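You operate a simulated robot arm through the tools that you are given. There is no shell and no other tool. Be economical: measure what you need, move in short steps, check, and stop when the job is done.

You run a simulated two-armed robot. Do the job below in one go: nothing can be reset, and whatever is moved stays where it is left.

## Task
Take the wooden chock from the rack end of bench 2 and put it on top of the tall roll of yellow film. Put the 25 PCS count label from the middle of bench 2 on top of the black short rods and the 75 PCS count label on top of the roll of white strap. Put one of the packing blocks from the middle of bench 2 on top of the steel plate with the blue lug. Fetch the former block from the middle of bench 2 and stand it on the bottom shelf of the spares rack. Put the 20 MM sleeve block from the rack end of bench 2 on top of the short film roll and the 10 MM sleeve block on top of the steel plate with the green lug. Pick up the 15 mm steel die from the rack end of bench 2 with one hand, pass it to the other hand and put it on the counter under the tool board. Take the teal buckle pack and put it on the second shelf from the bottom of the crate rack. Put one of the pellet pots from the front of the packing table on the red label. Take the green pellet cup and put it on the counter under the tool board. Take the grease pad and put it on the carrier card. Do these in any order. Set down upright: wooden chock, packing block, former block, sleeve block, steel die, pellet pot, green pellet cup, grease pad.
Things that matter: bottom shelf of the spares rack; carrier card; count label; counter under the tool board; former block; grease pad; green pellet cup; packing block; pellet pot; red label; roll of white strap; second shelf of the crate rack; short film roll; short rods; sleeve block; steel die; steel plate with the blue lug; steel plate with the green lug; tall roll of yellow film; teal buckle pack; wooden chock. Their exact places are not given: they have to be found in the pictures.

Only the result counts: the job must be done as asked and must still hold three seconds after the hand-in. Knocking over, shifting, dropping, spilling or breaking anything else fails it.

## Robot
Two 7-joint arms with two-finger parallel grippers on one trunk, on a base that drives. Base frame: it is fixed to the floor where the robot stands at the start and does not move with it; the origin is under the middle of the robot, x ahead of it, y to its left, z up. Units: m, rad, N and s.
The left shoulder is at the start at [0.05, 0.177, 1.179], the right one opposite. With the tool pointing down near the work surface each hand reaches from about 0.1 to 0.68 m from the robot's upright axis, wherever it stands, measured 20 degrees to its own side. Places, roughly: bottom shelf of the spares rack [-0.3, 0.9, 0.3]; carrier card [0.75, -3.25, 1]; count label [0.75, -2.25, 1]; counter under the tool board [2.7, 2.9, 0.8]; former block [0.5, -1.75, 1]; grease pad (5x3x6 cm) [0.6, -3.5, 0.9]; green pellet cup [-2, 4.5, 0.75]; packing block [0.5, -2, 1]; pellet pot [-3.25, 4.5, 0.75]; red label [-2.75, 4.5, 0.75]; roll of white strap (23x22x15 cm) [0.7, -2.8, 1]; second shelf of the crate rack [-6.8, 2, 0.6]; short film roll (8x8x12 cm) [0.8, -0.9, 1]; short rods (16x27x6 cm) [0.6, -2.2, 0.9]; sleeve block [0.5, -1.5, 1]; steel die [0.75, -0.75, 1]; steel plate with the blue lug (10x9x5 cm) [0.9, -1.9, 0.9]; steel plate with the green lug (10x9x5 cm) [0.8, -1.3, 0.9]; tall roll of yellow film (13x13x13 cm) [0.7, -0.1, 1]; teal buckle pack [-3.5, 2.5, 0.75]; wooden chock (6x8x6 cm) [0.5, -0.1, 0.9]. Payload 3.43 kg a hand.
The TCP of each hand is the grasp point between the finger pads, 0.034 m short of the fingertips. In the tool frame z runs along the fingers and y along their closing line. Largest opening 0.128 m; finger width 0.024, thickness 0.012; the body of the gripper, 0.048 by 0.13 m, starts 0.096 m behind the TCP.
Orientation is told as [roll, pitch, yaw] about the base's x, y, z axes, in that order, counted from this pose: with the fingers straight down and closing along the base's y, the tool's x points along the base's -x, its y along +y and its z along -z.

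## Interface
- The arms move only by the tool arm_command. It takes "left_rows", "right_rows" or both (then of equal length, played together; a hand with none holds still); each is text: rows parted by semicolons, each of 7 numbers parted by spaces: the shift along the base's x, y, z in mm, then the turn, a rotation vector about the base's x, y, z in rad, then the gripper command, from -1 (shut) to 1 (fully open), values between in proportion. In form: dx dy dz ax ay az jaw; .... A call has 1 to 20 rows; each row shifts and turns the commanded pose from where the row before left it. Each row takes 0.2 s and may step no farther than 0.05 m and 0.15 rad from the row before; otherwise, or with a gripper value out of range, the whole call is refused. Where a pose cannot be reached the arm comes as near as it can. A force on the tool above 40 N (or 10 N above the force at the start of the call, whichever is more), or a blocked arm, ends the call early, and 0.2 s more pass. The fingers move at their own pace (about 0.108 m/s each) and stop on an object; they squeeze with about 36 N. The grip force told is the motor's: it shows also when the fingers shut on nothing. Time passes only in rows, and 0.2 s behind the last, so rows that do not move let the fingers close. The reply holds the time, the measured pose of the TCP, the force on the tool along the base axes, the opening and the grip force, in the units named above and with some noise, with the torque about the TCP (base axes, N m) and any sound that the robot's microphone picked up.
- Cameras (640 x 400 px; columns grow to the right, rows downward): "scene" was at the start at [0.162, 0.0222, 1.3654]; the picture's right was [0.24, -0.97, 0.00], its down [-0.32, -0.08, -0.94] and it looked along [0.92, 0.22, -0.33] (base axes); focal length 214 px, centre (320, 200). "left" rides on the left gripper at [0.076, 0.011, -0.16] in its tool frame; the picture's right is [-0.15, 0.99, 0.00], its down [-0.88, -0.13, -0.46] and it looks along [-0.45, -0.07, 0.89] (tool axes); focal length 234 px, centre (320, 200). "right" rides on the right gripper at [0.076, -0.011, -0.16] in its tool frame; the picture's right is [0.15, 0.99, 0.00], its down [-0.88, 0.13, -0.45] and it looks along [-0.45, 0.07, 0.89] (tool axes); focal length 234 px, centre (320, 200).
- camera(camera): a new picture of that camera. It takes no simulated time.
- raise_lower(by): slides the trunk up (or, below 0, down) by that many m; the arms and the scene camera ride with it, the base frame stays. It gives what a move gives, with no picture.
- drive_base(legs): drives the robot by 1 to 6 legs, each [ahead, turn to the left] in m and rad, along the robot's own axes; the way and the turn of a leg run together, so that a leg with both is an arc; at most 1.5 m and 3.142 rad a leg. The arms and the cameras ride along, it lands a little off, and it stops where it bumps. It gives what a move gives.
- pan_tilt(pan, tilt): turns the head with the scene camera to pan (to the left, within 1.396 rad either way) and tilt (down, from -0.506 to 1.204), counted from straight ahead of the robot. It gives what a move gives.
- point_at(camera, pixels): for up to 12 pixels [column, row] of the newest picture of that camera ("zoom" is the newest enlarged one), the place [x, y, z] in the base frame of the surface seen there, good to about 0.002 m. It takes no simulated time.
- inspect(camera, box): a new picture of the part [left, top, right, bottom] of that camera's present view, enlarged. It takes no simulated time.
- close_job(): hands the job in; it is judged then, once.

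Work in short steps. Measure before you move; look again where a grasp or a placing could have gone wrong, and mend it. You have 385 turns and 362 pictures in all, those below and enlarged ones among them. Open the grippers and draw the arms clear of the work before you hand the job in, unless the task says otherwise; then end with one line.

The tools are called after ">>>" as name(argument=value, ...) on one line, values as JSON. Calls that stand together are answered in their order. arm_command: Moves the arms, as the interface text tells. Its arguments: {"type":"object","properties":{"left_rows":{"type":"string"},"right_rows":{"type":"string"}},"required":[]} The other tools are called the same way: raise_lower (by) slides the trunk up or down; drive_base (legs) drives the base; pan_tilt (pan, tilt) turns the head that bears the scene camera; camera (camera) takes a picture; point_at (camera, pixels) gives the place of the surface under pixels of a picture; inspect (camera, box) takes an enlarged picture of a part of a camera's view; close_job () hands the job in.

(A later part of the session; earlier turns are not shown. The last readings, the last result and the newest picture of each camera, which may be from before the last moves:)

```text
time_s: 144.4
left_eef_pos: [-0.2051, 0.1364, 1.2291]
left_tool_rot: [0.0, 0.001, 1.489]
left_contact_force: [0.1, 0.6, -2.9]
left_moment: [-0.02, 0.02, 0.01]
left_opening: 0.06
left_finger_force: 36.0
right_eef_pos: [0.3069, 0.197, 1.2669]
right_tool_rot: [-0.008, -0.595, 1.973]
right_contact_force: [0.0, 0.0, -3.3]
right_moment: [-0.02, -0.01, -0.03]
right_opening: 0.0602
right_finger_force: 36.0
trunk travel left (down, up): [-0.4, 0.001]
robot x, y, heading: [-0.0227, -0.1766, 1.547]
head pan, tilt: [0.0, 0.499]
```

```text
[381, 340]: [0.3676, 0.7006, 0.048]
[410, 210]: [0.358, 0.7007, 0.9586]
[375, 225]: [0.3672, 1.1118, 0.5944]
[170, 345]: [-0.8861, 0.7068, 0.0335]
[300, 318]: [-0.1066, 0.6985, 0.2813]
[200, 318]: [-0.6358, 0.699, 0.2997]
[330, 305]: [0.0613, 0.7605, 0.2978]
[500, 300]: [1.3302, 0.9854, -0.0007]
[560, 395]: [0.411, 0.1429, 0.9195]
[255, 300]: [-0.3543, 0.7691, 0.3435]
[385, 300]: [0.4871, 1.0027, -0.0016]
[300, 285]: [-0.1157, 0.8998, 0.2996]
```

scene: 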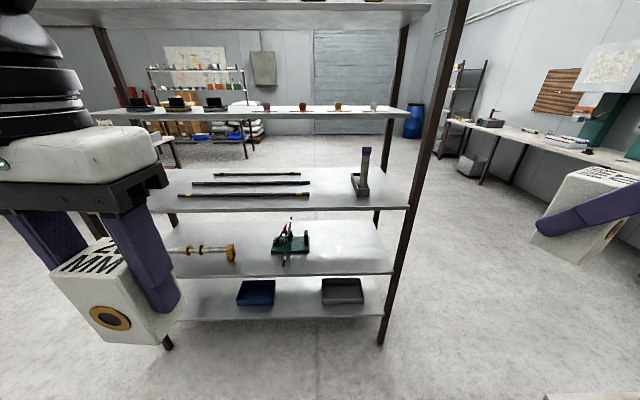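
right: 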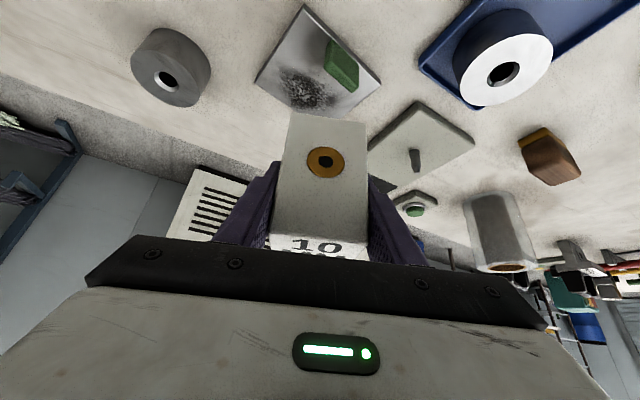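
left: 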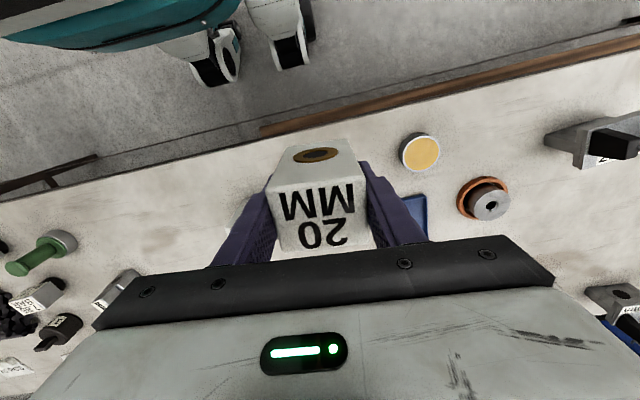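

The gap between bench end and rack is only 0.56 m — too tight. I look left for the way around the rack.

>>> pan_tilt(pan=1.2, tilt=0.4)

>>> camera(camera="scene")

>>> pan_tilt(pan=0.5, tilt=0.3)

>>> camera(camera="scene")

```text
time_s: 145.8
left_eef_pos: [-0.2043, 0.1355, 1.2293]
left_tool_rot: [-0.001, 0.002, 1.489]
left_contact_force: [-0.1, 0.3, -2.6]
left_moment: [-0.01, -0.02, 0.0]
left_opening: 0.0599
left_finger_force: 36.2
right_eef_pos: [0.3067, 0.1964, 1.2671]
right_tool_rot: [-0.008, -0.595, 1.974]
right_contact_force: [0.3, -0.1, -3.0]
right_moment: [0.02, 0.0, 0.0]
right_opening: 0.0598
right_finger_force: 35.9
trunk travel left (down, up): [-0.4, 0.001]
robot x, y, heading: [-0.0194, -0.1729, 1.549]
head pan, tilt: [1.201, 0.4]
```

```text
311 pictures are left
```

scene: 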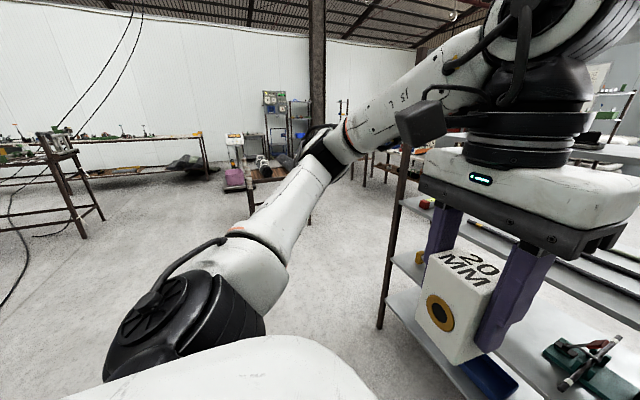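

```text
time_s: 146.9
left_eef_pos: [-0.2047, 0.1352, 1.2305]
left_tool_rot: [-0.003, 0.001, 1.488]
left_contact_force: [0.0, -0.9, -4.1]
left_moment: [0.0, -0.01, 0.05]
left_opening: 0.0599
left_finger_force: 36.1
right_eef_pos: [0.307, 0.1959, 1.2668]
right_tool_rot: [-0.008, -0.594, 1.971]
right_contact_force: [0.0, -0.3, -2.6]
right_moment: [0.0, 0.01, -0.03]
right_opening: 0.0598
right_finger_force: 36.1
trunk travel left (down, up): [-0.4, 0.001]
robot x, y, heading: [-0.0217, -0.1758, 1.549]
head pan, tilt: [0.499, 0.3]
```

```text
310 pictures are left
```

scene: 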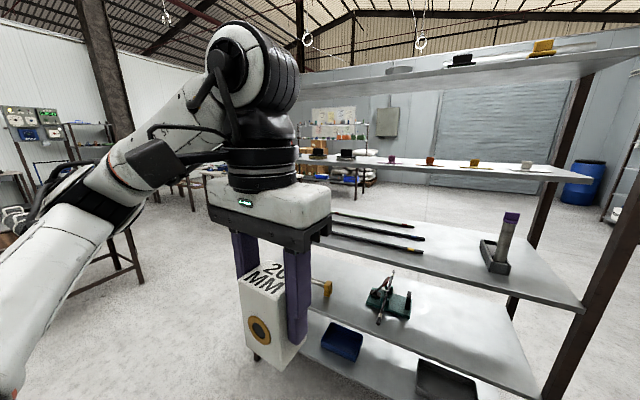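

I measure table legs at (138,275), (75,295) and floor points for the route around the rack's left end.

>>> point_at(camera="scene", pixels=[[140, 280], [115, 268], [193, 210], [160, 330], [220, 230], [355, 200], [330, 205], [180, 380], [210, 190]])

```text
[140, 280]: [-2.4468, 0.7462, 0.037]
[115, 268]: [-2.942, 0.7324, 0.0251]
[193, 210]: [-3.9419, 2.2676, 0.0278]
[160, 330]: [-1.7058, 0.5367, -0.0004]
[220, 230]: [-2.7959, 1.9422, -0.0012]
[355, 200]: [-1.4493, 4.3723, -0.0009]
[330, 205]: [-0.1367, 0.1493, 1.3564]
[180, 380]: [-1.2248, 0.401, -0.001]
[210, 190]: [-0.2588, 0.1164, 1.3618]
```

The corridor is between x=-0.89 and -2.45. I drive west to x≈-1.65, north past the rack, then east.

>>> drive_base(legs=[[0, 1.592], [1.5, 0], [0.13, 0], [0, -1.571], [1.5, 0], [0.6, 0]])

>>> pan_tilt(pan=-0.9, tilt=0.4)

>>> camera(camera="scene")

```text
time_s: 172.8
left_eef_pos: [-1.9181, 2.1793, 1.2291]
left_tool_rot: [-0.001, 0.003, 1.545]
left_contact_force: [0.4, -0.4, -3.4]
left_moment: [0.02, 0.0, -0.04]
left_opening: 0.0597
left_finger_force: 35.8
right_eef_pos: [-1.4107, 2.2673, 1.2662]
right_tool_rot: [-0.009, -0.596, 2.028]
right_contact_force: [0.0, 0.8, -2.7]
right_moment: [0.0, 0.02, -0.01]
right_opening: 0.0596
right_finger_force: 36.2
trunk travel left (down, up): [-0.4, 0.001]
robot x, y, heading: [-1.7142, 1.8759, 1.604]
head pan, tilt: [0.499, 0.3]
```

```text
time_s: 174.4
left_eef_pos: [-1.9184, 2.1798, 1.2296]
left_tool_rot: [-0.002, 0.002, 1.544]
left_contact_force: [0.3, -0.3, -3.6]
left_moment: [-0.02, 0.0, 0.03]
left_opening: 0.0598
left_finger_force: 35.7
right_eef_pos: [-1.4102, 2.2667, 1.2681]
right_tool_rot: [-0.009, -0.596, 2.027]
right_contact_force: [-0.1, -0.1, -2.1]
right_moment: [0.01, -0.04, 0.01]
right_opening: 0.0599
right_finger_force: 36.0
trunk travel left (down, up): [-0.4, 0.001]
robot x, y, heading: [-1.7174, 1.8793, 1.6]
head pan, tilt: [-0.901, 0.4]
```

```text
309 pictures are left
```

scene: 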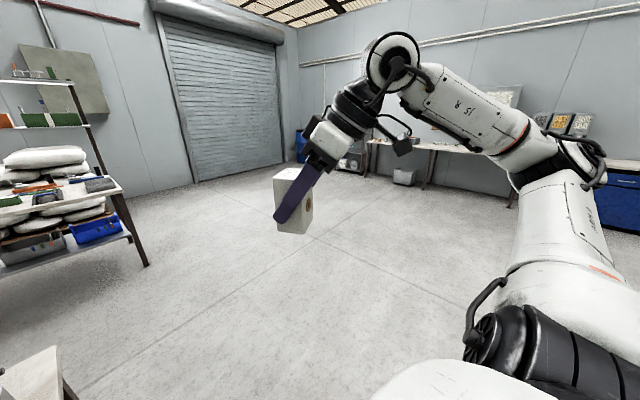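

Clear ahead. I go east to x≈1.45 and then south along the back of the bench.

>>> drive_base(legs=[[0, -1.602], [1.5, 0], [1.5, 0], [0.17, 0], [0, -1.571], [1.5, 0]])

>>> pan_tilt(pan=-0.6, tilt=0.6)

>>> camera(camera="scene")

```text
time_s: 204.6
left_eef_pos: [1.6252, 0.1434, 1.2289]
left_tool_rot: [-0.001, 0.001, -1.644]
left_contact_force: [-0.2, -1.1, -3.3]
left_moment: [-0.01, 0.01, -0.01]
left_opening: 0.0598
left_finger_force: 36.3
right_eef_pos: [1.1149, 0.0783, 1.2668]
right_tool_rot: [-0.008, -0.596, -1.159]
right_contact_force: [0.1, 0.3, -4.3]
right_moment: [0.02, 0.03, 0.01]
right_opening: 0.0598
right_finger_force: 36.4
trunk travel left (down, up): [-0.4, 0.001]
robot x, y, heading: [1.4383, 0.4535, -1.582]
head pan, tilt: [-0.901, 0.4]
```

```text
time_s: 205.4
left_eef_pos: [1.6255, 0.1428, 1.2294]
left_tool_rot: [0.0, 0.001, -1.645]
left_contact_force: [0.2, 0.3, -2.7]
left_moment: [0.03, -0.01, -0.01]
left_opening: 0.0597
left_finger_force: 36.1
right_eef_pos: [1.1151, 0.078, 1.2669]
right_tool_rot: [-0.008, -0.597, -1.16]
right_contact_force: [-0.5, 0.7, -2.6]
right_moment: [-0.01, -0.01, 0.0]
right_opening: 0.06
right_finger_force: 36.3
trunk travel left (down, up): [-0.4, 0.001]
robot x, y, heading: [1.4375, 0.4524, -1.581]
head pan, tilt: [-0.6, 0.6]
```

```text
308 pictures are left
```

scene: 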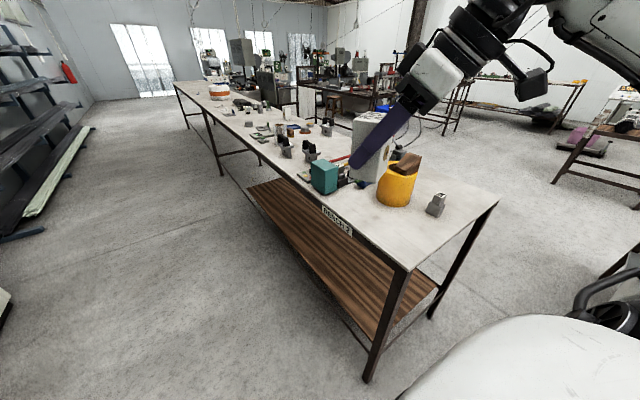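

I measure the bench's back edge.

>>> point_at(camera="scene", pixels=[[400, 268], [300, 185], [365, 375], [300, 280], [495, 205], [280, 215]])

```text
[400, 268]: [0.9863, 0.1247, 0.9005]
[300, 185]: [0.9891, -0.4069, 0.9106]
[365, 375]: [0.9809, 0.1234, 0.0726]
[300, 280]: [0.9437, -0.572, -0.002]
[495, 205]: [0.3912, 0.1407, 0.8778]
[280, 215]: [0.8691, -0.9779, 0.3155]
```

Back edge at x=0.99. I drive to y≈-0.75, face the bench (heading π) and approach to x≈1.30.

>>> drive_base(legs=[[1.2, 0], [0, -1.56], [0.13, 0]])

>>> pan_tilt(pan=0.2, tilt=0.75)

>>> camera(camera="scene")

```text
time_s: 216.3
left_eef_pos: [0.9899, -0.9527, 1.2297]
left_tool_rot: [-0.001, 0.002, 3.065]
left_contact_force: [-0.6, -0.4, -2.8]
left_moment: [0.03, -0.03, -0.01]
left_opening: 0.0599
left_finger_force: 36.6
right_eef_pos: [0.9276, -0.4397, 1.2678]
right_tool_rot: [-0.009, -0.595, -2.735]
right_contact_force: [-0.5, 0.6, -3.5]
right_moment: [0.02, -0.07, -0.04]
right_opening: 0.0597
right_finger_force: 36.1
trunk travel left (down, up): [-0.4, 0.001]
robot x, y, heading: [1.2943, -0.7648, 3.125]
head pan, tilt: [-0.6, 0.6]
```

```text
time_s: 217.4
left_eef_pos: [0.9908, -0.9526, 1.2307]
left_tool_rot: [0.001, 0.001, 3.063]
left_contact_force: [0.4, -0.2, -3.3]
left_moment: [0.04, -0.02, 0.0]
left_opening: 0.0599
left_finger_force: 36.3
right_eef_pos: [0.9289, -0.4416, 1.2683]
right_tool_rot: [-0.009, -0.595, -2.735]
right_contact_force: [0.1, 0.1, -3.4]
right_moment: [0.04, -0.02, 0.02]
right_opening: 0.0598
right_finger_force: 35.7
trunk travel left (down, up): [-0.4, 0.001]
robot x, y, heading: [1.2999, -0.766, 3.123]
head pan, tilt: [0.201, 0.75]
```

```text
307 pictures are left
```

scene: 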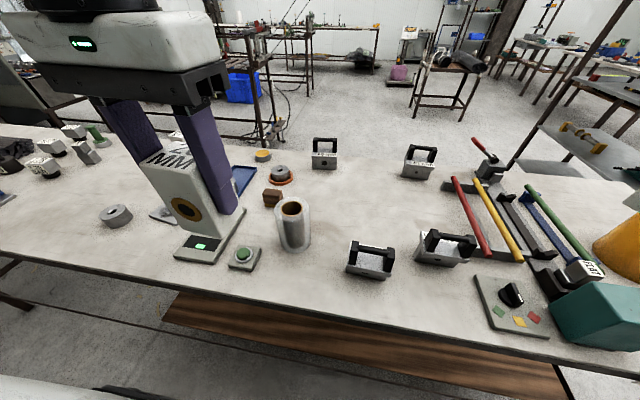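

>>> inspect(camera="scene", box=[250, 180, 340, 260])

```text
5.00 times, centred on (295, 220) of scene
```

zoom: 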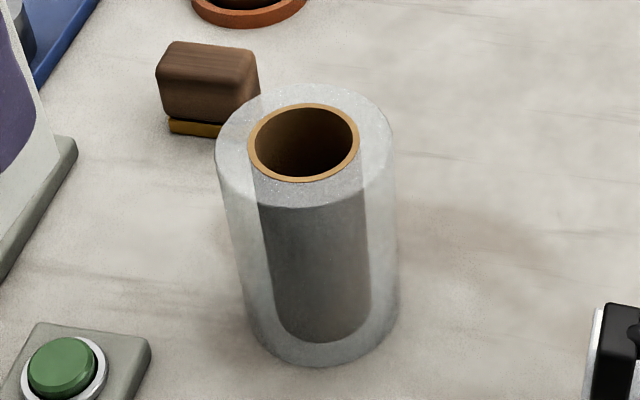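

I measure the core rim and the film's rim.

>>> point_at(camera="zoom", pixels=[[251, 143], [356, 141], [304, 106], [304, 179], [225, 150], [385, 140], [305, 92], [306, 200], [306, 190], [310, 355]])

```text
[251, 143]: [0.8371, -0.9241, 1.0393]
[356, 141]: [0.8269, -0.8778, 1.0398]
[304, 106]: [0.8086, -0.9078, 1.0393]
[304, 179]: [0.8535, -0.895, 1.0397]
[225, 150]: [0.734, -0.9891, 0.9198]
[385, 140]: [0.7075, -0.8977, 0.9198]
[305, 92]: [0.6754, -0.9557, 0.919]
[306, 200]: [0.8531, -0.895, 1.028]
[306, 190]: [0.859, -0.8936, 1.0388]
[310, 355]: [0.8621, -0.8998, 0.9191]
```

Roll centre (0.832,-0.901), top 1.0395. I bring the 20 MM block above it.

>>> arm_command(left_rows="-32 10.3 -18 0 0 0 -1;-32 10.3 -18 0 0 0 -1;-32 10.3 -18 0 0 0 -1;-32 10.3 -18 0 0 0 -1;-31 10.3 -18 0 0 0 -1;0 0 0 0 0 0 -1")

>>> camera(camera="left")

>>> inspect(camera="scene", box=[220, 100, 380, 260])

```text
time_s: 218.8
left_eef_pos: [0.8317, -0.9009, 1.1399]
left_tool_rot: [-0.001, 0.002, 3.062]
left_contact_force: [-0.7, -1.0, -2.9]
left_moment: [0.06, 0.02, -0.02]
left_opening: 0.0598
left_finger_force: 35.5
right_eef_pos: [0.9286, -0.4406, 1.2667]
right_tool_rot: [-0.008, -0.596, -2.734]
right_contact_force: [-0.8, -0.6, -3.7]
right_moment: [0.02, 0.03, -0.02]
right_opening: 0.0596
right_finger_force: 36.3
trunk travel left (down, up): [-0.4, 0.001]
robot x, y, heading: [1.3011, -0.7623, 3.12]
head pan, tilt: [0.201, 0.75]
```

```text
305 pictures are left
```

left: 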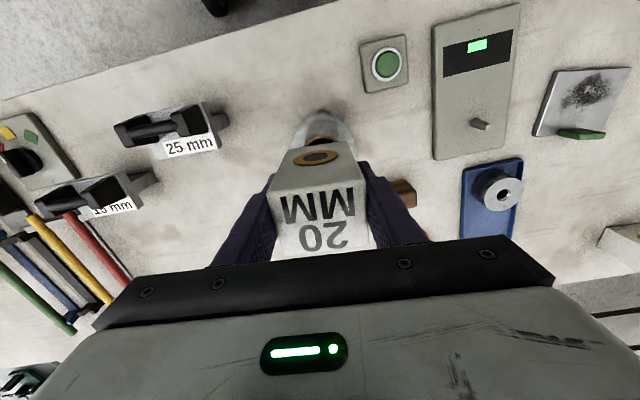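

```text
2.50 times, centred on (300, 180) of scene
```

zoom: 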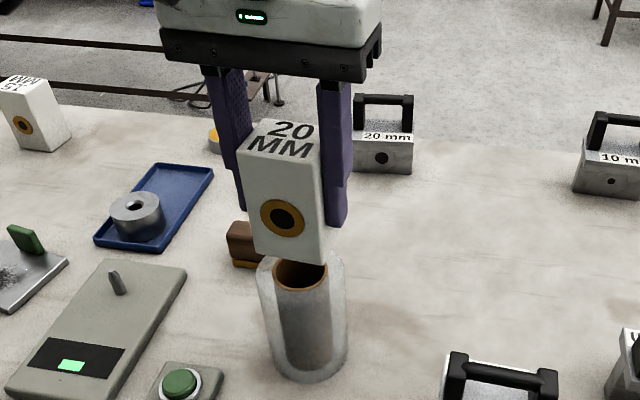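

Looks aligned. I lower gently to contact.

>>> arm_command(left_rows="0 0 -20 0 0 0 -1;0 0 -13 0 0 0 -1;0 0 -3 0 0 0 -1;0 0 -2 0 0 0 -1;0 0 0 0 0 0 -1")

>>> inspect(camera="scene", box=[250, 120, 350, 270])

```text
time_s: 220.0
left_eef_pos: [0.8323, -0.9004, 1.1044]
left_tool_rot: [-0.001, -0.005, 3.065]
left_contact_force: [-2.1, -2.8, 23.8]
left_moment: [-0.6, -0.34, -0.09]
left_opening: 0.0597
left_finger_force: 35.9
right_eef_pos: [0.9299, -0.4408, 1.2676]
right_tool_rot: [-0.009, -0.597, -2.734]
right_contact_force: [-0.2, -0.3, -3.7]
right_moment: [-0.01, 0.03, -0.01]
right_opening: 0.0598
right_finger_force: 35.5
trunk travel left (down, up): [-0.4, 0.001]
robot x, y, heading: [1.2976, -0.7648, 3.124]
head pan, tilt: [0.201, 0.75]
```

```text
2.67 times, centred on (300, 195) of scene
```

zoom: 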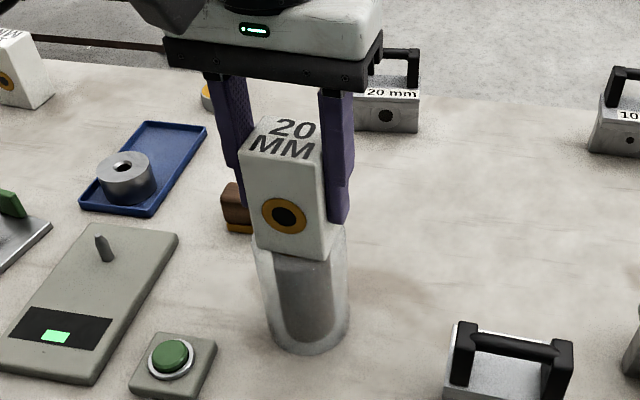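

Firm contact at z 1.104. I ease up 1.5 mm, release and withdraw straight up.

>>> arm_command(left_rows="0 0 1.5 0 0 0 -1;0 0 0 0 0 0 -0.05;0 0 0 0 0 0 0.2;0 0 0 0 0 0 0.3;0 0 30 0 0 0 0.3;0 0 45 0 0 0 0.3;0 0 45 0 0 0 0.5;40 -20 0 0 0 0 1;45 -20 0 0 0 0 1")

>>> inspect(camera="scene", box=[250, 120, 350, 270])

```text
time_s: 222.0
left_eef_pos: [0.9194, -0.9404, 1.2228]
left_tool_rot: [-0.002, 0.0, 3.064]
left_contact_force: [0.1, -0.2, 0.2]
left_moment: [-0.01, 0.0, 0.0]
left_opening: 0.1281
left_finger_force: 0.0
right_eef_pos: [0.929, -0.4412, 1.2667]
right_tool_rot: [-0.01, -0.597, -2.735]
right_contact_force: [0.4, 0.1, -3.3]
right_moment: [0.03, 0.01, -0.02]
right_opening: 0.06
right_finger_force: 35.8
trunk travel left (down, up): [-0.4, 0.001]
robot x, y, heading: [1.3013, -0.7673, 3.126]
head pan, tilt: [0.201, 0.75]
```

```text
2.67 times, centred on (300, 195) of scene
```

zoom: 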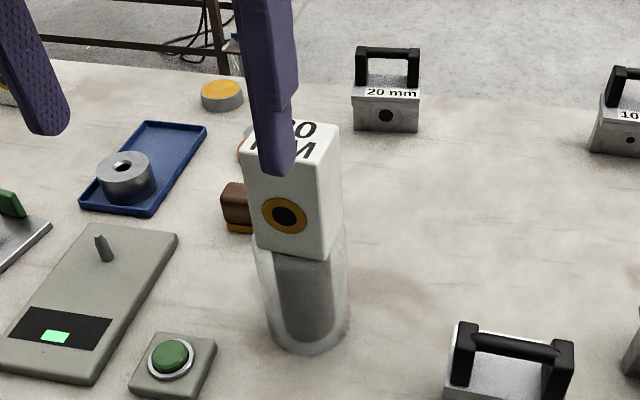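

The 20 MM block stands on the roll. Next I move to y≈-1.45 behind the bench for the 10 MM block.

>>> drive_base(legs=[[-0.13, 0], [0, 1.587], [0.69, 0], [0, -1.571], [0.13, 0]])

>>> pan_tilt(pan=-0.2, tilt=0.8)

>>> camera(camera="scene")

```text
time_s: 235.4
left_eef_pos: [0.9262, -1.6381, 1.2218]
left_tool_rot: [-0.003, 0.001, 3.064]
left_contact_force: [0.1, 0.7, 0.4]
left_moment: [0.03, -0.05, 0.0]
left_opening: 0.128
left_finger_force: 0.1
right_eef_pos: [0.9374, -1.1373, 1.2662]
right_tool_rot: [-0.008, -0.595, -2.735]
right_contact_force: [-0.3, 0.7, -3.9]
right_moment: [-0.02, -0.05, -0.02]
right_opening: 0.0596
right_finger_force: 35.8
trunk travel left (down, up): [-0.4, 0.001]
robot x, y, heading: [1.3106, -1.4575, 3.124]
head pan, tilt: [0.201, 0.75]
```

```text
time_s: 236.2
left_eef_pos: [0.9268, -1.6363, 1.2228]
left_tool_rot: [-0.003, -0.001, 3.064]
left_contact_force: [0.7, -0.3, 0.1]
left_moment: [0.03, -0.02, 0.02]
left_opening: 0.1283
left_finger_force: 0.1
right_eef_pos: [0.9378, -1.1366, 1.2677]
right_tool_rot: [-0.008, -0.595, -2.734]
right_contact_force: [-1.3, 0.6, -3.6]
right_moment: [0.0, 0.0, 0.01]
right_opening: 0.0596
right_finger_force: 36.2
trunk travel left (down, up): [-0.4, 0.001]
robot x, y, heading: [1.3079, -1.4583, 3.127]
head pan, tilt: [-0.201, 0.799]
```

```text
301 pictures are left
```

scene: 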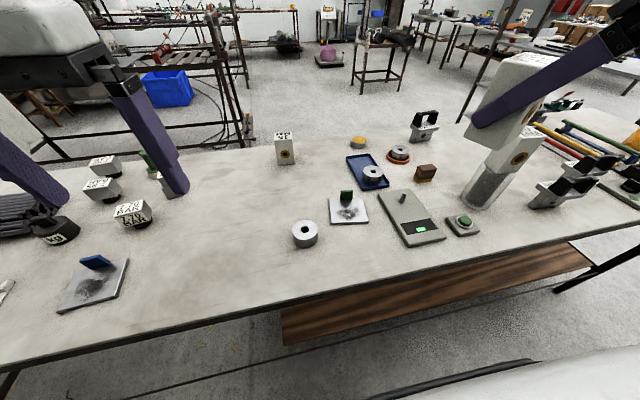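

I enlarge the plate and measure its corners and the lug from this side.

>>> inspect(camera="scene", box=[310, 175, 390, 235])

```text
6.67 times, centred on (350, 205) of scene
```

zoom: 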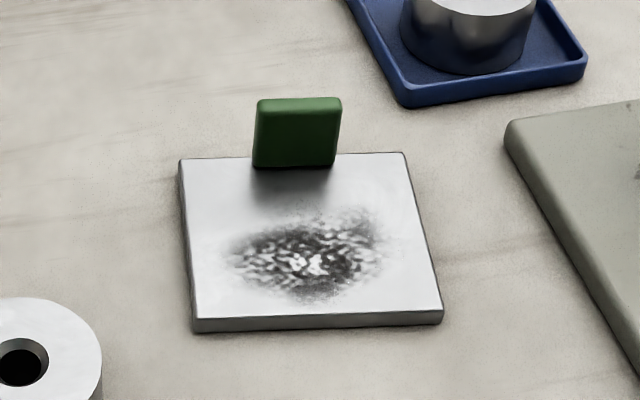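

>>> point_at(camera="zoom", pixels=[[183, 162], [403, 156], [193, 318], [440, 310], [255, 168], [335, 166], [310, 265]])

```text
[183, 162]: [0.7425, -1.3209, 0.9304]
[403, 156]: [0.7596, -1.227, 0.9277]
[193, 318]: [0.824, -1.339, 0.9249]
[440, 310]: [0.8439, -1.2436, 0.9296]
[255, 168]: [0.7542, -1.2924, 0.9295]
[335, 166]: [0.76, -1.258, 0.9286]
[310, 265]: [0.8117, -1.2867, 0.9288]
```

The free area centres on (0.797,-1.283). I turn the hand by -0.62 to align, and bring the block above the plate.

>>> arm_command(right_rows="0 -20 0 0 0 -0.124 -1;-24 -22 -30 0 0 -0.124 -1;-24 -22 -37 0 0 -0.124 -1;-24 -20 -37 0 0 -0.124 -1;-24 -20 -37 0 0 -0.124 -1;-24 -20 -37 0 0 0 -1;-24 -20 -37 0 0 0 -1;0 0 0 0 0 0 -1")

>>> camera(camera="right")

>>> inspect(camera="scene", box=[290, 110, 410, 240])

```text
time_s: 238.0
left_eef_pos: [0.9272, -1.637, 1.2218]
left_tool_rot: [-0.001, 0.001, 3.065]
left_contact_force: [-1.1, -0.6, 0.2]
left_moment: [0.01, -0.01, 0.01]
left_opening: 0.128
left_finger_force: 0.0
right_eef_pos: [0.793, -1.2822, 1.0533]
right_tool_rot: [-0.009, -0.597, 2.929]
right_contact_force: [-0.5, 0.3, -3.2]
right_moment: [-0.01, 0.01, 0.0]
right_opening: 0.0597
right_finger_force: 35.9
trunk travel left (down, up): [-0.4, 0.001]
robot x, y, heading: [1.3102, -1.4613, 3.124]
head pan, tilt: [-0.201, 0.799]
```

```text
299 pictures are left
```

right: 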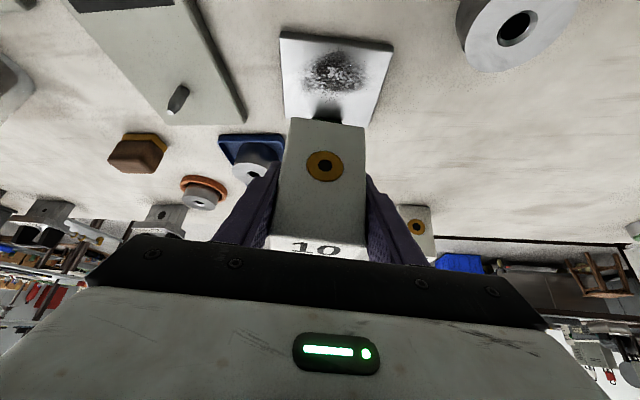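

```text
3.08 times, centred on (350, 175) of scene
```

zoom: 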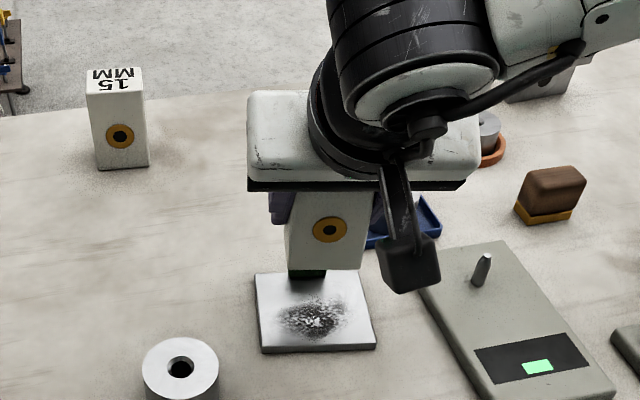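

I check the block's near-face lower edge before lowering.

>>> point_at(camera="zoom", pixels=[[295, 260], [350, 262], [325, 255]])

```text
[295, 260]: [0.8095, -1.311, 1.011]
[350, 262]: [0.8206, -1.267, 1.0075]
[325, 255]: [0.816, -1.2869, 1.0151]
```

The block clears the lug by over 1 cm. I lower it onto the plate.

>>> arm_command(right_rows="2 0 -30 0 0 0 -1;0 0 -30 0 0 0 -1;0 0 -8 0 0 0 -1;0 0 -3 0 0 0 -1;0 0 -2 0 0 0 -1;0 0 0 0 0 0 -1")

>>> inspect(camera="scene", box=[290, 110, 410, 240])

```text
time_s: 239.4
left_eef_pos: [0.9275, -1.6381, 1.2239]
left_tool_rot: [-0.001, 0.0, 3.064]
left_contact_force: [0.0, -0.8, -0.2]
left_moment: [-0.02, 0.01, -0.02]
left_opening: 0.1282
left_finger_force: 0.0
right_eef_pos: [0.7959, -1.275, 0.9834]
right_tool_rot: [-0.005, -0.599, 2.927]
right_contact_force: [-2.3, -4.0, 8.3]
right_moment: [-0.47, 0.3, -0.04]
right_opening: 0.06
right_finger_force: 36.0
right hand out of reach, approached as far as the arm can: row 3
trunk travel left (down, up): [-0.4, 0.001]
robot x, y, heading: [1.3107, -1.4629, 3.127]
head pan, tilt: [-0.201, 0.799]
```

```text
3.08 times, centred on (350, 175) of scene
```

zoom: 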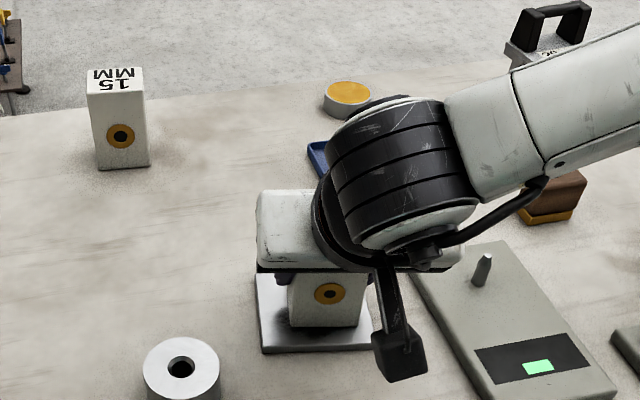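

Contact made; I release and withdraw along the tool axis.

>>> arm_command(right_rows="0 0 0 0 0 0 0.1;0 0 0 0 0 0 0.4;0 0 0 0 0 0 0.5;16 -3 25 0 0 0 0.5;27 -5 40 0 0 0 0.5;27 -5 40 0 0 0 0.7;20 0 45 0 0 0 1;20 20 40 0 0.1 0 1")

>>> inspect(camera="scene", box=[290, 110, 410, 240])

```text
time_s: 241.2
left_eef_pos: [0.9281, -1.6374, 1.2237]
left_tool_rot: [0.001, 0.0, 3.065]
left_contact_force: [0.2, -0.3, 0.0]
left_moment: [0.01, 0.04, -0.01]
left_opening: 0.1279
left_finger_force: 0.1
right_eef_pos: [0.9081, -1.27, 1.17]
right_tool_rot: [0.02, -0.694, 2.913]
right_contact_force: [0.1, -0.9, -0.5]
right_moment: [-0.01, 0.0, 0.03]
right_opening: 0.1281
right_finger_force: 0.1
trunk travel left (down, up): [-0.4, 0.001]
robot x, y, heading: [1.3086, -1.4617, 3.126]
head pan, tilt: [-0.201, 0.799]
```

```text
3.08 times, centred on (350, 175) of scene
```

zoom: 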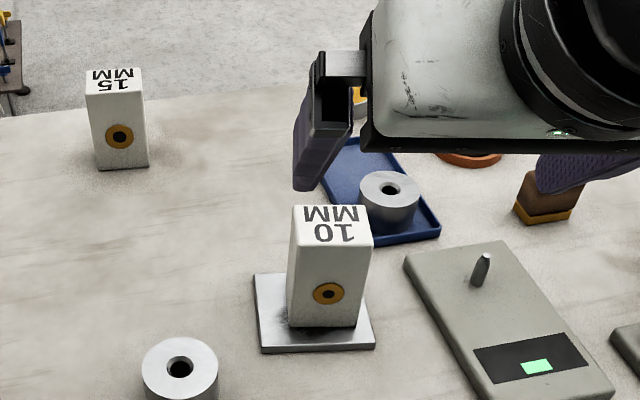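

The 10 MM block stands on the plate. I straighten the right hand and shift the base to y≈-1.68 for the packing block (left hand).

>>> arm_command(right_rows="5 15 15 -0.032 -0.135 0 1;5 15 15 -0.032 -0.135 0 1;5 15 15 -0.032 -0.135 0 1;5 15 15 -0.032 -0.135 0 1;5 15 15 -0.032 -0.135 0 1;0 15 0 0 0 0.1 1;0 15 0 0 0 0.1 1")

>>> drive_base(legs=[[-0.13, 0], [0, 1.587], [0.22, 0], [0, -1.571], [0.13, 0]])

>>> pan_tilt(pan=0.3, tilt=0.85)

>>> camera(camera="scene")

```text
time_s: 242.8
left_eef_pos: [0.9272, -1.6369, 1.2218]
left_tool_rot: [-0.002, 0.001, 3.065]
left_contact_force: [-0.1, 0.7, 0.4]
left_moment: [-0.02, -0.02, 0.02]
left_opening: 0.128
left_finger_force: 0.0
right_eef_pos: [0.931, -1.1645, 1.2452]
right_tool_rot: [0.021, 0.003, 3.113]
right_contact_force: [0.8, 0.8, -0.3]
right_moment: [-0.01, 0.02, 0.01]
right_opening: 0.128
right_finger_force: 0.0
trunk travel left (down, up): [-0.4, 0.001]
robot x, y, heading: [1.3133, -1.4652, 3.126]
head pan, tilt: [-0.201, 0.799]
```

```text
time_s: 254.0
left_eef_pos: [0.9404, -1.8775, 1.2228]
left_tool_rot: [-0.001, 0.003, 3.104]
left_contact_force: [-0.5, 0.4, 0.2]
left_moment: [0.0, -0.01, -0.02]
left_opening: 0.1282
left_finger_force: 0.0
right_eef_pos: [0.9244, -1.4054, 1.2454]
right_tool_rot: [0.021, 0.001, -3.132]
right_contact_force: [-0.3, 0.1, -0.1]
right_moment: [-0.01, -0.02, 0.05]
right_opening: 0.128
right_finger_force: 0.1
trunk travel left (down, up): [-0.4, 0.001]
robot x, y, heading: [1.3164, -1.686, -3.113]
head pan, tilt: [-0.201, 0.799]
```

```text
time_s: 254.9
left_eef_pos: [0.9397, -1.8761, 1.2219]
left_tool_rot: [-0.002, 0.0, 3.105]
left_contact_force: [0.2, -0.8, 0.0]
left_moment: [0.03, -0.01, -0.01]
left_opening: 0.1277
left_finger_force: 0.2
right_eef_pos: [0.9261, -1.4063, 1.2463]
right_tool_rot: [0.021, -0.001, -3.132]
right_contact_force: [-0.3, -0.1, 0.8]
right_moment: [0.02, -0.03, 0.0]
right_opening: 0.128
right_finger_force: 0.1
trunk travel left (down, up): [-0.4, 0.001]
robot x, y, heading: [1.3145, -1.6827, -3.115]
head pan, tilt: [0.3, 0.85]
```

```text
295 pictures are left
```

scene: 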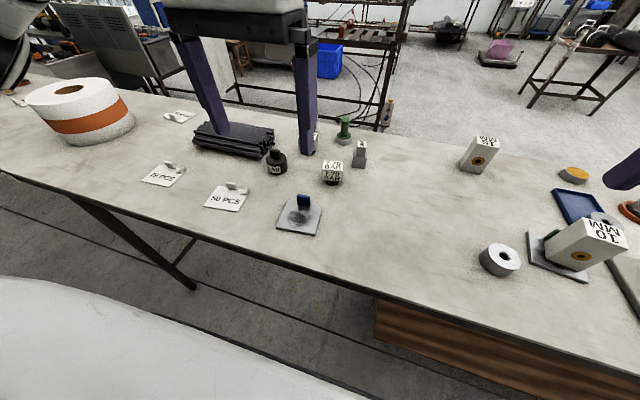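

I enlarge the packing block and the blue-lug plate.

>>> inspect(camera="scene", box=[265, 150, 375, 240])

>>> inspect(camera="scene", box=[130, 95, 290, 215])

```text
4.44 times, centred on (320, 195) of scene
```

zoom: 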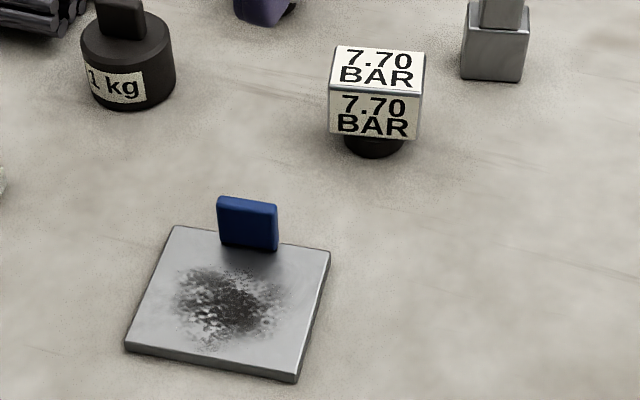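

```text
3.33 times, centred on (210, 155) of scene
```

zoom: 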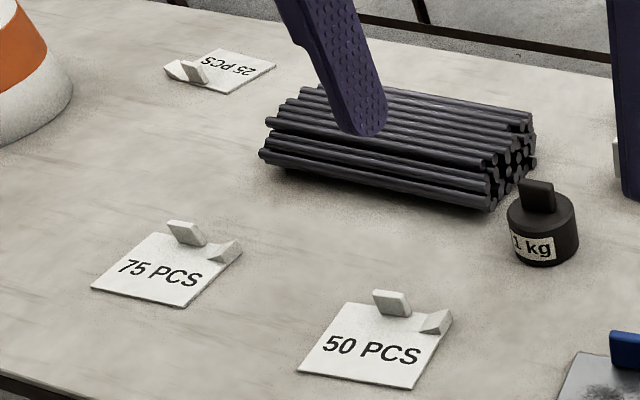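

The BAR cubes have rubber feet — these are the three alike packing blocks. I measure 7.70 BAR and the plate (re-zooming first as the last zoom was another part).

>>> inspect(camera="scene", box=[265, 150, 375, 240])

>>> point_at(camera="zoom", pixels=[[338, 48], [424, 54], [419, 93], [332, 90], [333, 122], [418, 136], [375, 150], [175, 229], [327, 252], [128, 343], [297, 374], [248, 250]])

```text
4.44 times, centred on (320, 195) of scene
```

zoom: 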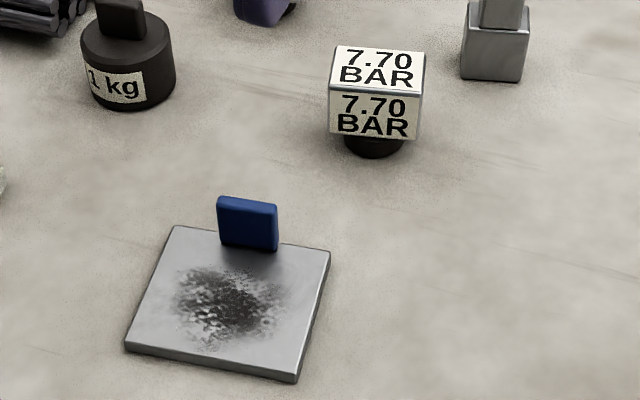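

```text
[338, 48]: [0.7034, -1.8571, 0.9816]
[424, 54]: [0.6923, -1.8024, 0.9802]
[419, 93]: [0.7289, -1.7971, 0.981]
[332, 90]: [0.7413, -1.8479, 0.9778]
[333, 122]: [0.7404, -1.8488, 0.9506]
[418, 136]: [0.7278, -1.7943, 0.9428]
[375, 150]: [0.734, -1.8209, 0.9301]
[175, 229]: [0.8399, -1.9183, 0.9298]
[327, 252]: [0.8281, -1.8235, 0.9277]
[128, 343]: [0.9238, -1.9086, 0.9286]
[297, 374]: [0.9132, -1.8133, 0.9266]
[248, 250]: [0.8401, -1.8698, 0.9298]
```

I measure the DOME block's near corner for finger clearance.

>>> point_at(camera="zoom", pixels=[[463, 75], [522, 80], [466, 35], [528, 38], [462, 50]])

```text
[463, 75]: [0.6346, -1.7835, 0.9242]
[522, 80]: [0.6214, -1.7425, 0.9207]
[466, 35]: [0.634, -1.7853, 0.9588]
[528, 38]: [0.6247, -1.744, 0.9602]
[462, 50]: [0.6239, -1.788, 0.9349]
```

DOME is well clear. I bring the left hand over the packing block, yawed to 3.33.

>>> arm_command(left_rows="-37 8.3 -24 0 0 0.075 0.5;-37 8.3 -24 0 0 0.075 0.5;-37 8.3 -24 0 0 0.075 0.5;-37 8.3 -24 0 0 0 0.5;-37 8.3 -23 0 0 0 0.5;-38 8.3 -23 0 0 0 0.5;0 0 0 0 0 0 0.5")

>>> camera(camera="left")

```text
time_s: 256.5
left_eef_pos: [0.7156, -1.827, 1.0824]
left_tool_rot: [-0.001, 0.0, -2.955]
left_contact_force: [-0.7, 1.1, -0.4]
left_moment: [-0.01, 0.06, 0.01]
left_opening: 0.096
left_finger_force: 0.0
right_eef_pos: [0.9262, -1.407, 1.2469]
right_tool_rot: [0.021, -0.003, -3.132]
right_contact_force: [1.4, -0.5, 0.1]
right_moment: [0.0, -0.01, 0.01]
right_opening: 0.1281
right_finger_force: 0.0
trunk travel left (down, up): [-0.4, 0.001]
robot x, y, heading: [1.3186, -1.6866, -3.12]
head pan, tilt: [0.3, 0.85]
```

```text
291 pictures are left
```

left: 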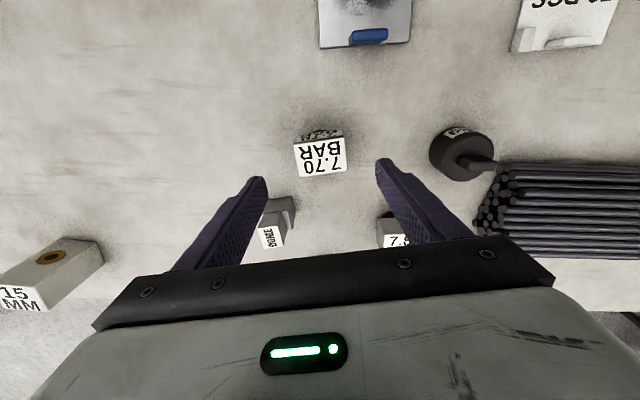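

Aligned. I descend and close, then lift.

>>> arm_command(left_rows="0 0 -39 0 0 0 0.45;0 0 -39 0 0 0 0.45;0 0 -39 0 0 0 0.45;0 0 0 0 0 0 -1;0 0 0 0 0 0 -1;0 0 0 0 0 0 -1")

>>> camera(camera="left")

```text
time_s: 257.9
left_eef_pos: [0.7155, -1.8252, 0.9631]
left_tool_rot: [-0.003, 0.003, -2.956]
left_contact_force: [0.5, 0.3, -0.6]
left_moment: [0.0, 0.01, -0.01]
left_opening: 0.0596
left_finger_force: 35.6
right_eef_pos: [0.9261, -1.4054, 1.2446]
right_tool_rot: [0.021, 0.0, -3.131]
right_contact_force: [0.0, 0.7, 0.1]
right_moment: [-0.04, 0.02, 0.02]
right_opening: 0.128
right_finger_force: 0.0
trunk travel left (down, up): [-0.4, 0.001]
robot x, y, heading: [1.3159, -1.6872, -3.114]
head pan, tilt: [0.3, 0.85]
```

```text
290 pictures are left
```

left: 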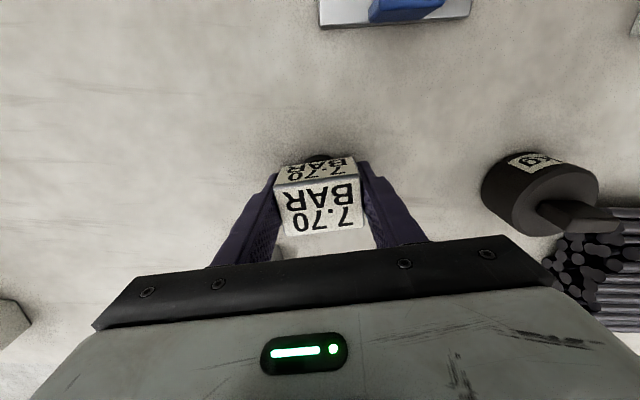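

Held. I lift 80 mm and carry it over the free area of the blue-lug plate at (0.880,-1.866).

>>> arm_command(left_rows="0 0 40 0 0 0 -1;0 0 45 0 0 0 -1;41 -10 0 0 0 -0.033 -1;41 -10 0 0 0 -0.033 -1;41 -10 0 0 0 0 -1;41.5 -10 0 0 0 0 -1;0 0 0 0 0 0 -1")

>>> inspect(camera="scene", box=[240, 120, 380, 250])

>>> camera(camera="left")

```text
time_s: 259.5
left_eef_pos: [0.8821, -1.8677, 1.0493]
left_tool_rot: [-0.002, 0.0, -3.02]
left_contact_force: [0.1, 0.4, -2.2]
left_moment: [0.01, -0.01, -0.03]
left_opening: 0.0598
left_finger_force: 36.0
right_eef_pos: [0.9264, -1.4054, 1.2452]
right_tool_rot: [0.021, 0.002, -3.131]
right_contact_force: [0.6, -0.4, -0.3]
right_moment: [0.02, 0.02, 0.01]
right_opening: 0.1279
right_finger_force: 0.1
trunk travel left (down, up): [-0.4, 0.001]
robot x, y, heading: [1.3166, -1.6867, -3.118]
head pan, tilt: [0.3, 0.85]
```

```text
3.08 times, centred on (310, 185) of scene
```

zoom: 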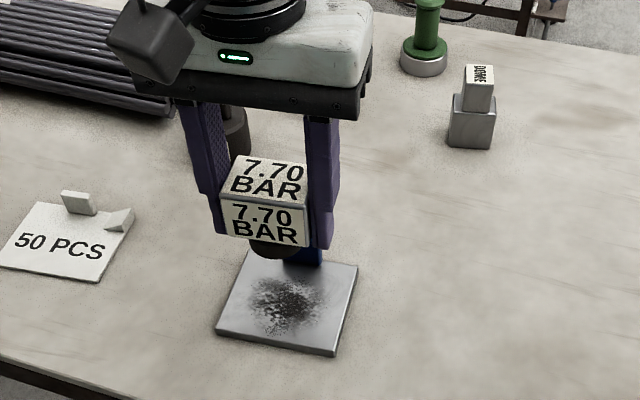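

```text
288 pictures are left
```

left: 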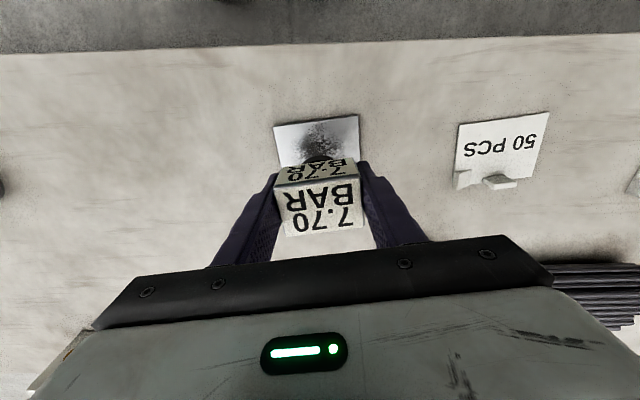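

I lower it to the plate.

>>> arm_command(left_rows="0 0 -38 0 0 0 -1;0 0 -36 0 0 0 -1;0 0 -3 0 0 0 -1;0 0 -2 0 0 0 -1;0 0 -1 0 0 0 -1;0 0 0 0 0 0 -1")

>>> inspect(camera="scene", box=[240, 120, 380, 250])

```text
time_s: 260.9
left_eef_pos: [0.882, -1.866, 0.9722]
left_tool_rot: [-0.006, -0.007, -3.02]
left_contact_force: [2.3, -1.9, 28.8]
left_moment: [-0.21, -0.11, -0.07]
left_opening: 0.0598
left_finger_force: 36.4
right_eef_pos: [0.9279, -1.4055, 1.248]
right_tool_rot: [0.022, -0.004, -3.131]
right_contact_force: [0.8, 0.0, 0.1]
right_moment: [0.02, 0.0, -0.02]
right_opening: 0.128
right_finger_force: 0.0
trunk travel left (down, up): [-0.4, 0.001]
robot x, y, heading: [1.3164, -1.6845, -3.117]
head pan, tilt: [0.3, 0.85]
```

```text
3.08 times, centred on (310, 185) of scene
```

zoom: 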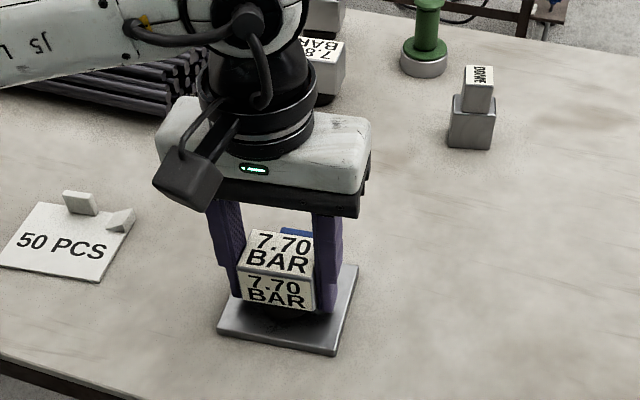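

It rests on the plate (28.8 N). I ease up slightly, release and lift away.

>>> arm_command(left_rows="0 0 1.5 0 0 0 -1;0 0 0 0 0 0 0;0 0 0 0 0 0 0.3;0 0 0 0 0 0 0.4;0 0 40 0 0 0 0.4;0 0 45 0 0 0 0.4;0 0 45 0 0 0 0.6;20 0 45 0 0 0 1;20 0 40 0 0 0 1")

>>> inspect(camera="scene", box=[240, 120, 380, 250])

```text
time_s: 262.9
left_eef_pos: [0.9221, -1.8651, 1.185]
left_tool_rot: [-0.001, 0.0, -3.021]
left_contact_force: [1.2, 0.6, -0.8]
left_moment: [0.01, 0.02, 0.02]
left_opening: 0.1278
left_finger_force: 0.0
right_eef_pos: [0.9255, -1.4067, 1.2458]
right_tool_rot: [0.021, 0.0, -3.131]
right_contact_force: [0.2, 0.4, 0.5]
right_moment: [-0.04, 0.02, -0.01]
right_opening: 0.1281
right_finger_force: 0.0
trunk travel left (down, up): [-0.4, 0.001]
robot x, y, heading: [1.3183, -1.6853, -3.117]
head pan, tilt: [0.3, 0.85]
```

```text
3.08 times, centred on (310, 185) of scene
```

zoom: 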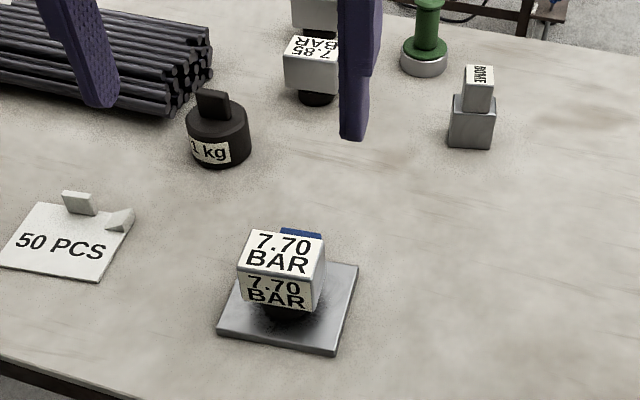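

The packing block is placed. Next the count labels: I move along behind the bench to y≈-2.47.

>>> drive_base(legs=[[-0.13, 0], [0, 1.547], [0.78, 0], [0, -1.571], [0.13, 0]])

>>> pan_tilt(pan=0.0, tilt=0.8)

>>> camera(camera="scene")

```text
time_s: 276.5
left_eef_pos: [0.9318, -2.6611, 1.1834]
left_tool_rot: [-0.001, 0.0, -3.015]
left_contact_force: [-0.5, 0.3, 0.3]
left_moment: [0.03, -0.06, -0.02]
left_opening: 0.128
left_finger_force: 0.1
right_eef_pos: [0.933, -2.2, 1.2446]
right_tool_rot: [0.02, -0.002, -3.125]
right_contact_force: [0.2, -0.2, 0.2]
right_moment: [-0.02, -0.06, -0.01]
right_opening: 0.1281
right_finger_force: 0.0
trunk travel left (down, up): [-0.4, 0.001]
robot x, y, heading: [1.3273, -2.481, -3.106]
head pan, tilt: [0.3, 0.85]
```

```text
time_s: 277.3
left_eef_pos: [0.9339, -2.6609, 1.1833]
left_tool_rot: [-0.001, 0.001, -3.015]
left_contact_force: [0.5, 0.6, 0.2]
left_moment: [0.02, 0.0, -0.02]
left_opening: 0.1281
left_finger_force: 0.2
right_eef_pos: [0.9353, -2.1991, 1.2456]
right_tool_rot: [0.019, 0.0, -3.123]
right_contact_force: [-0.2, 0.5, -0.1]
right_moment: [-0.02, 0.0, -0.02]
right_opening: 0.128
right_finger_force: 0.0
trunk travel left (down, up): [-0.4, 0.001]
robot x, y, heading: [1.3295, -2.4775, -3.107]
head pan, tilt: [0.0, 0.799]
```

```text
285 pictures are left
```

scene: 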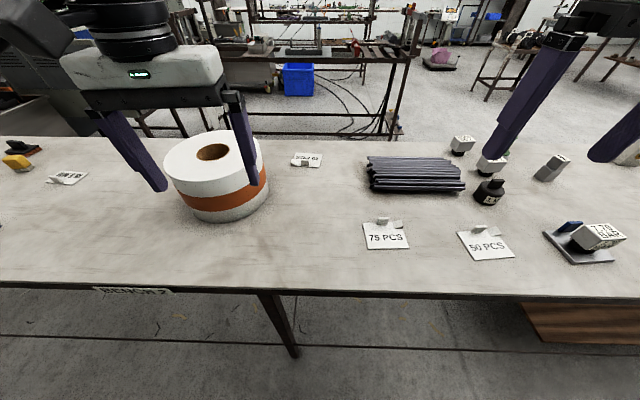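

I enlarge the 75 and 25 PCS labels.

>>> inspect(camera="scene", box=[350, 205, 420, 260])

>>> point_at(camera="zoom", pixels=[[112, 175], [505, 155], [545, 395], [145, 395], [300, 150], [250, 135], [410, 155], [450, 185], [300, 125], [480, 165], [230, 150], [350, 270]])

>>> inspect(camera="scene", box=[280, 145, 340, 175])

```text
7.27 times, centred on (385, 232) of scene
```

zoom: 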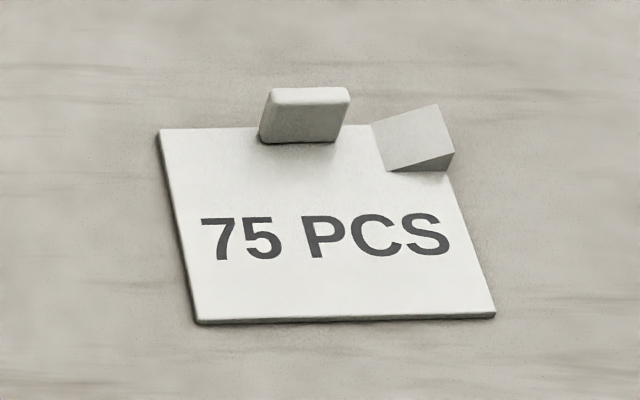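

```text
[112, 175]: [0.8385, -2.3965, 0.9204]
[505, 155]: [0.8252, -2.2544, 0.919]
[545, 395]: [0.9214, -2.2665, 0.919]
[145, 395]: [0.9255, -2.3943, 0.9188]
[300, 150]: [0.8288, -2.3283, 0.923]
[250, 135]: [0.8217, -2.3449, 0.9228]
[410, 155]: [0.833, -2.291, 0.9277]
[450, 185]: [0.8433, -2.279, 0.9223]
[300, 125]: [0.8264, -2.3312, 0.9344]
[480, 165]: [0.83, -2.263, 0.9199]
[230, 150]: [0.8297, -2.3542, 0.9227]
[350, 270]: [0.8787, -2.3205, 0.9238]
```

```text
10.67 times, centred on (310, 160) of scene
```

zoom: 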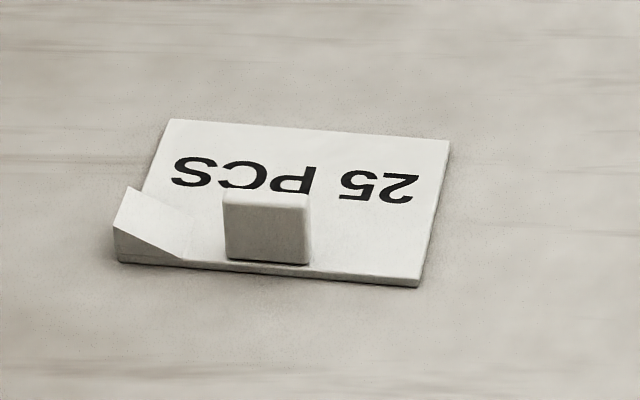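

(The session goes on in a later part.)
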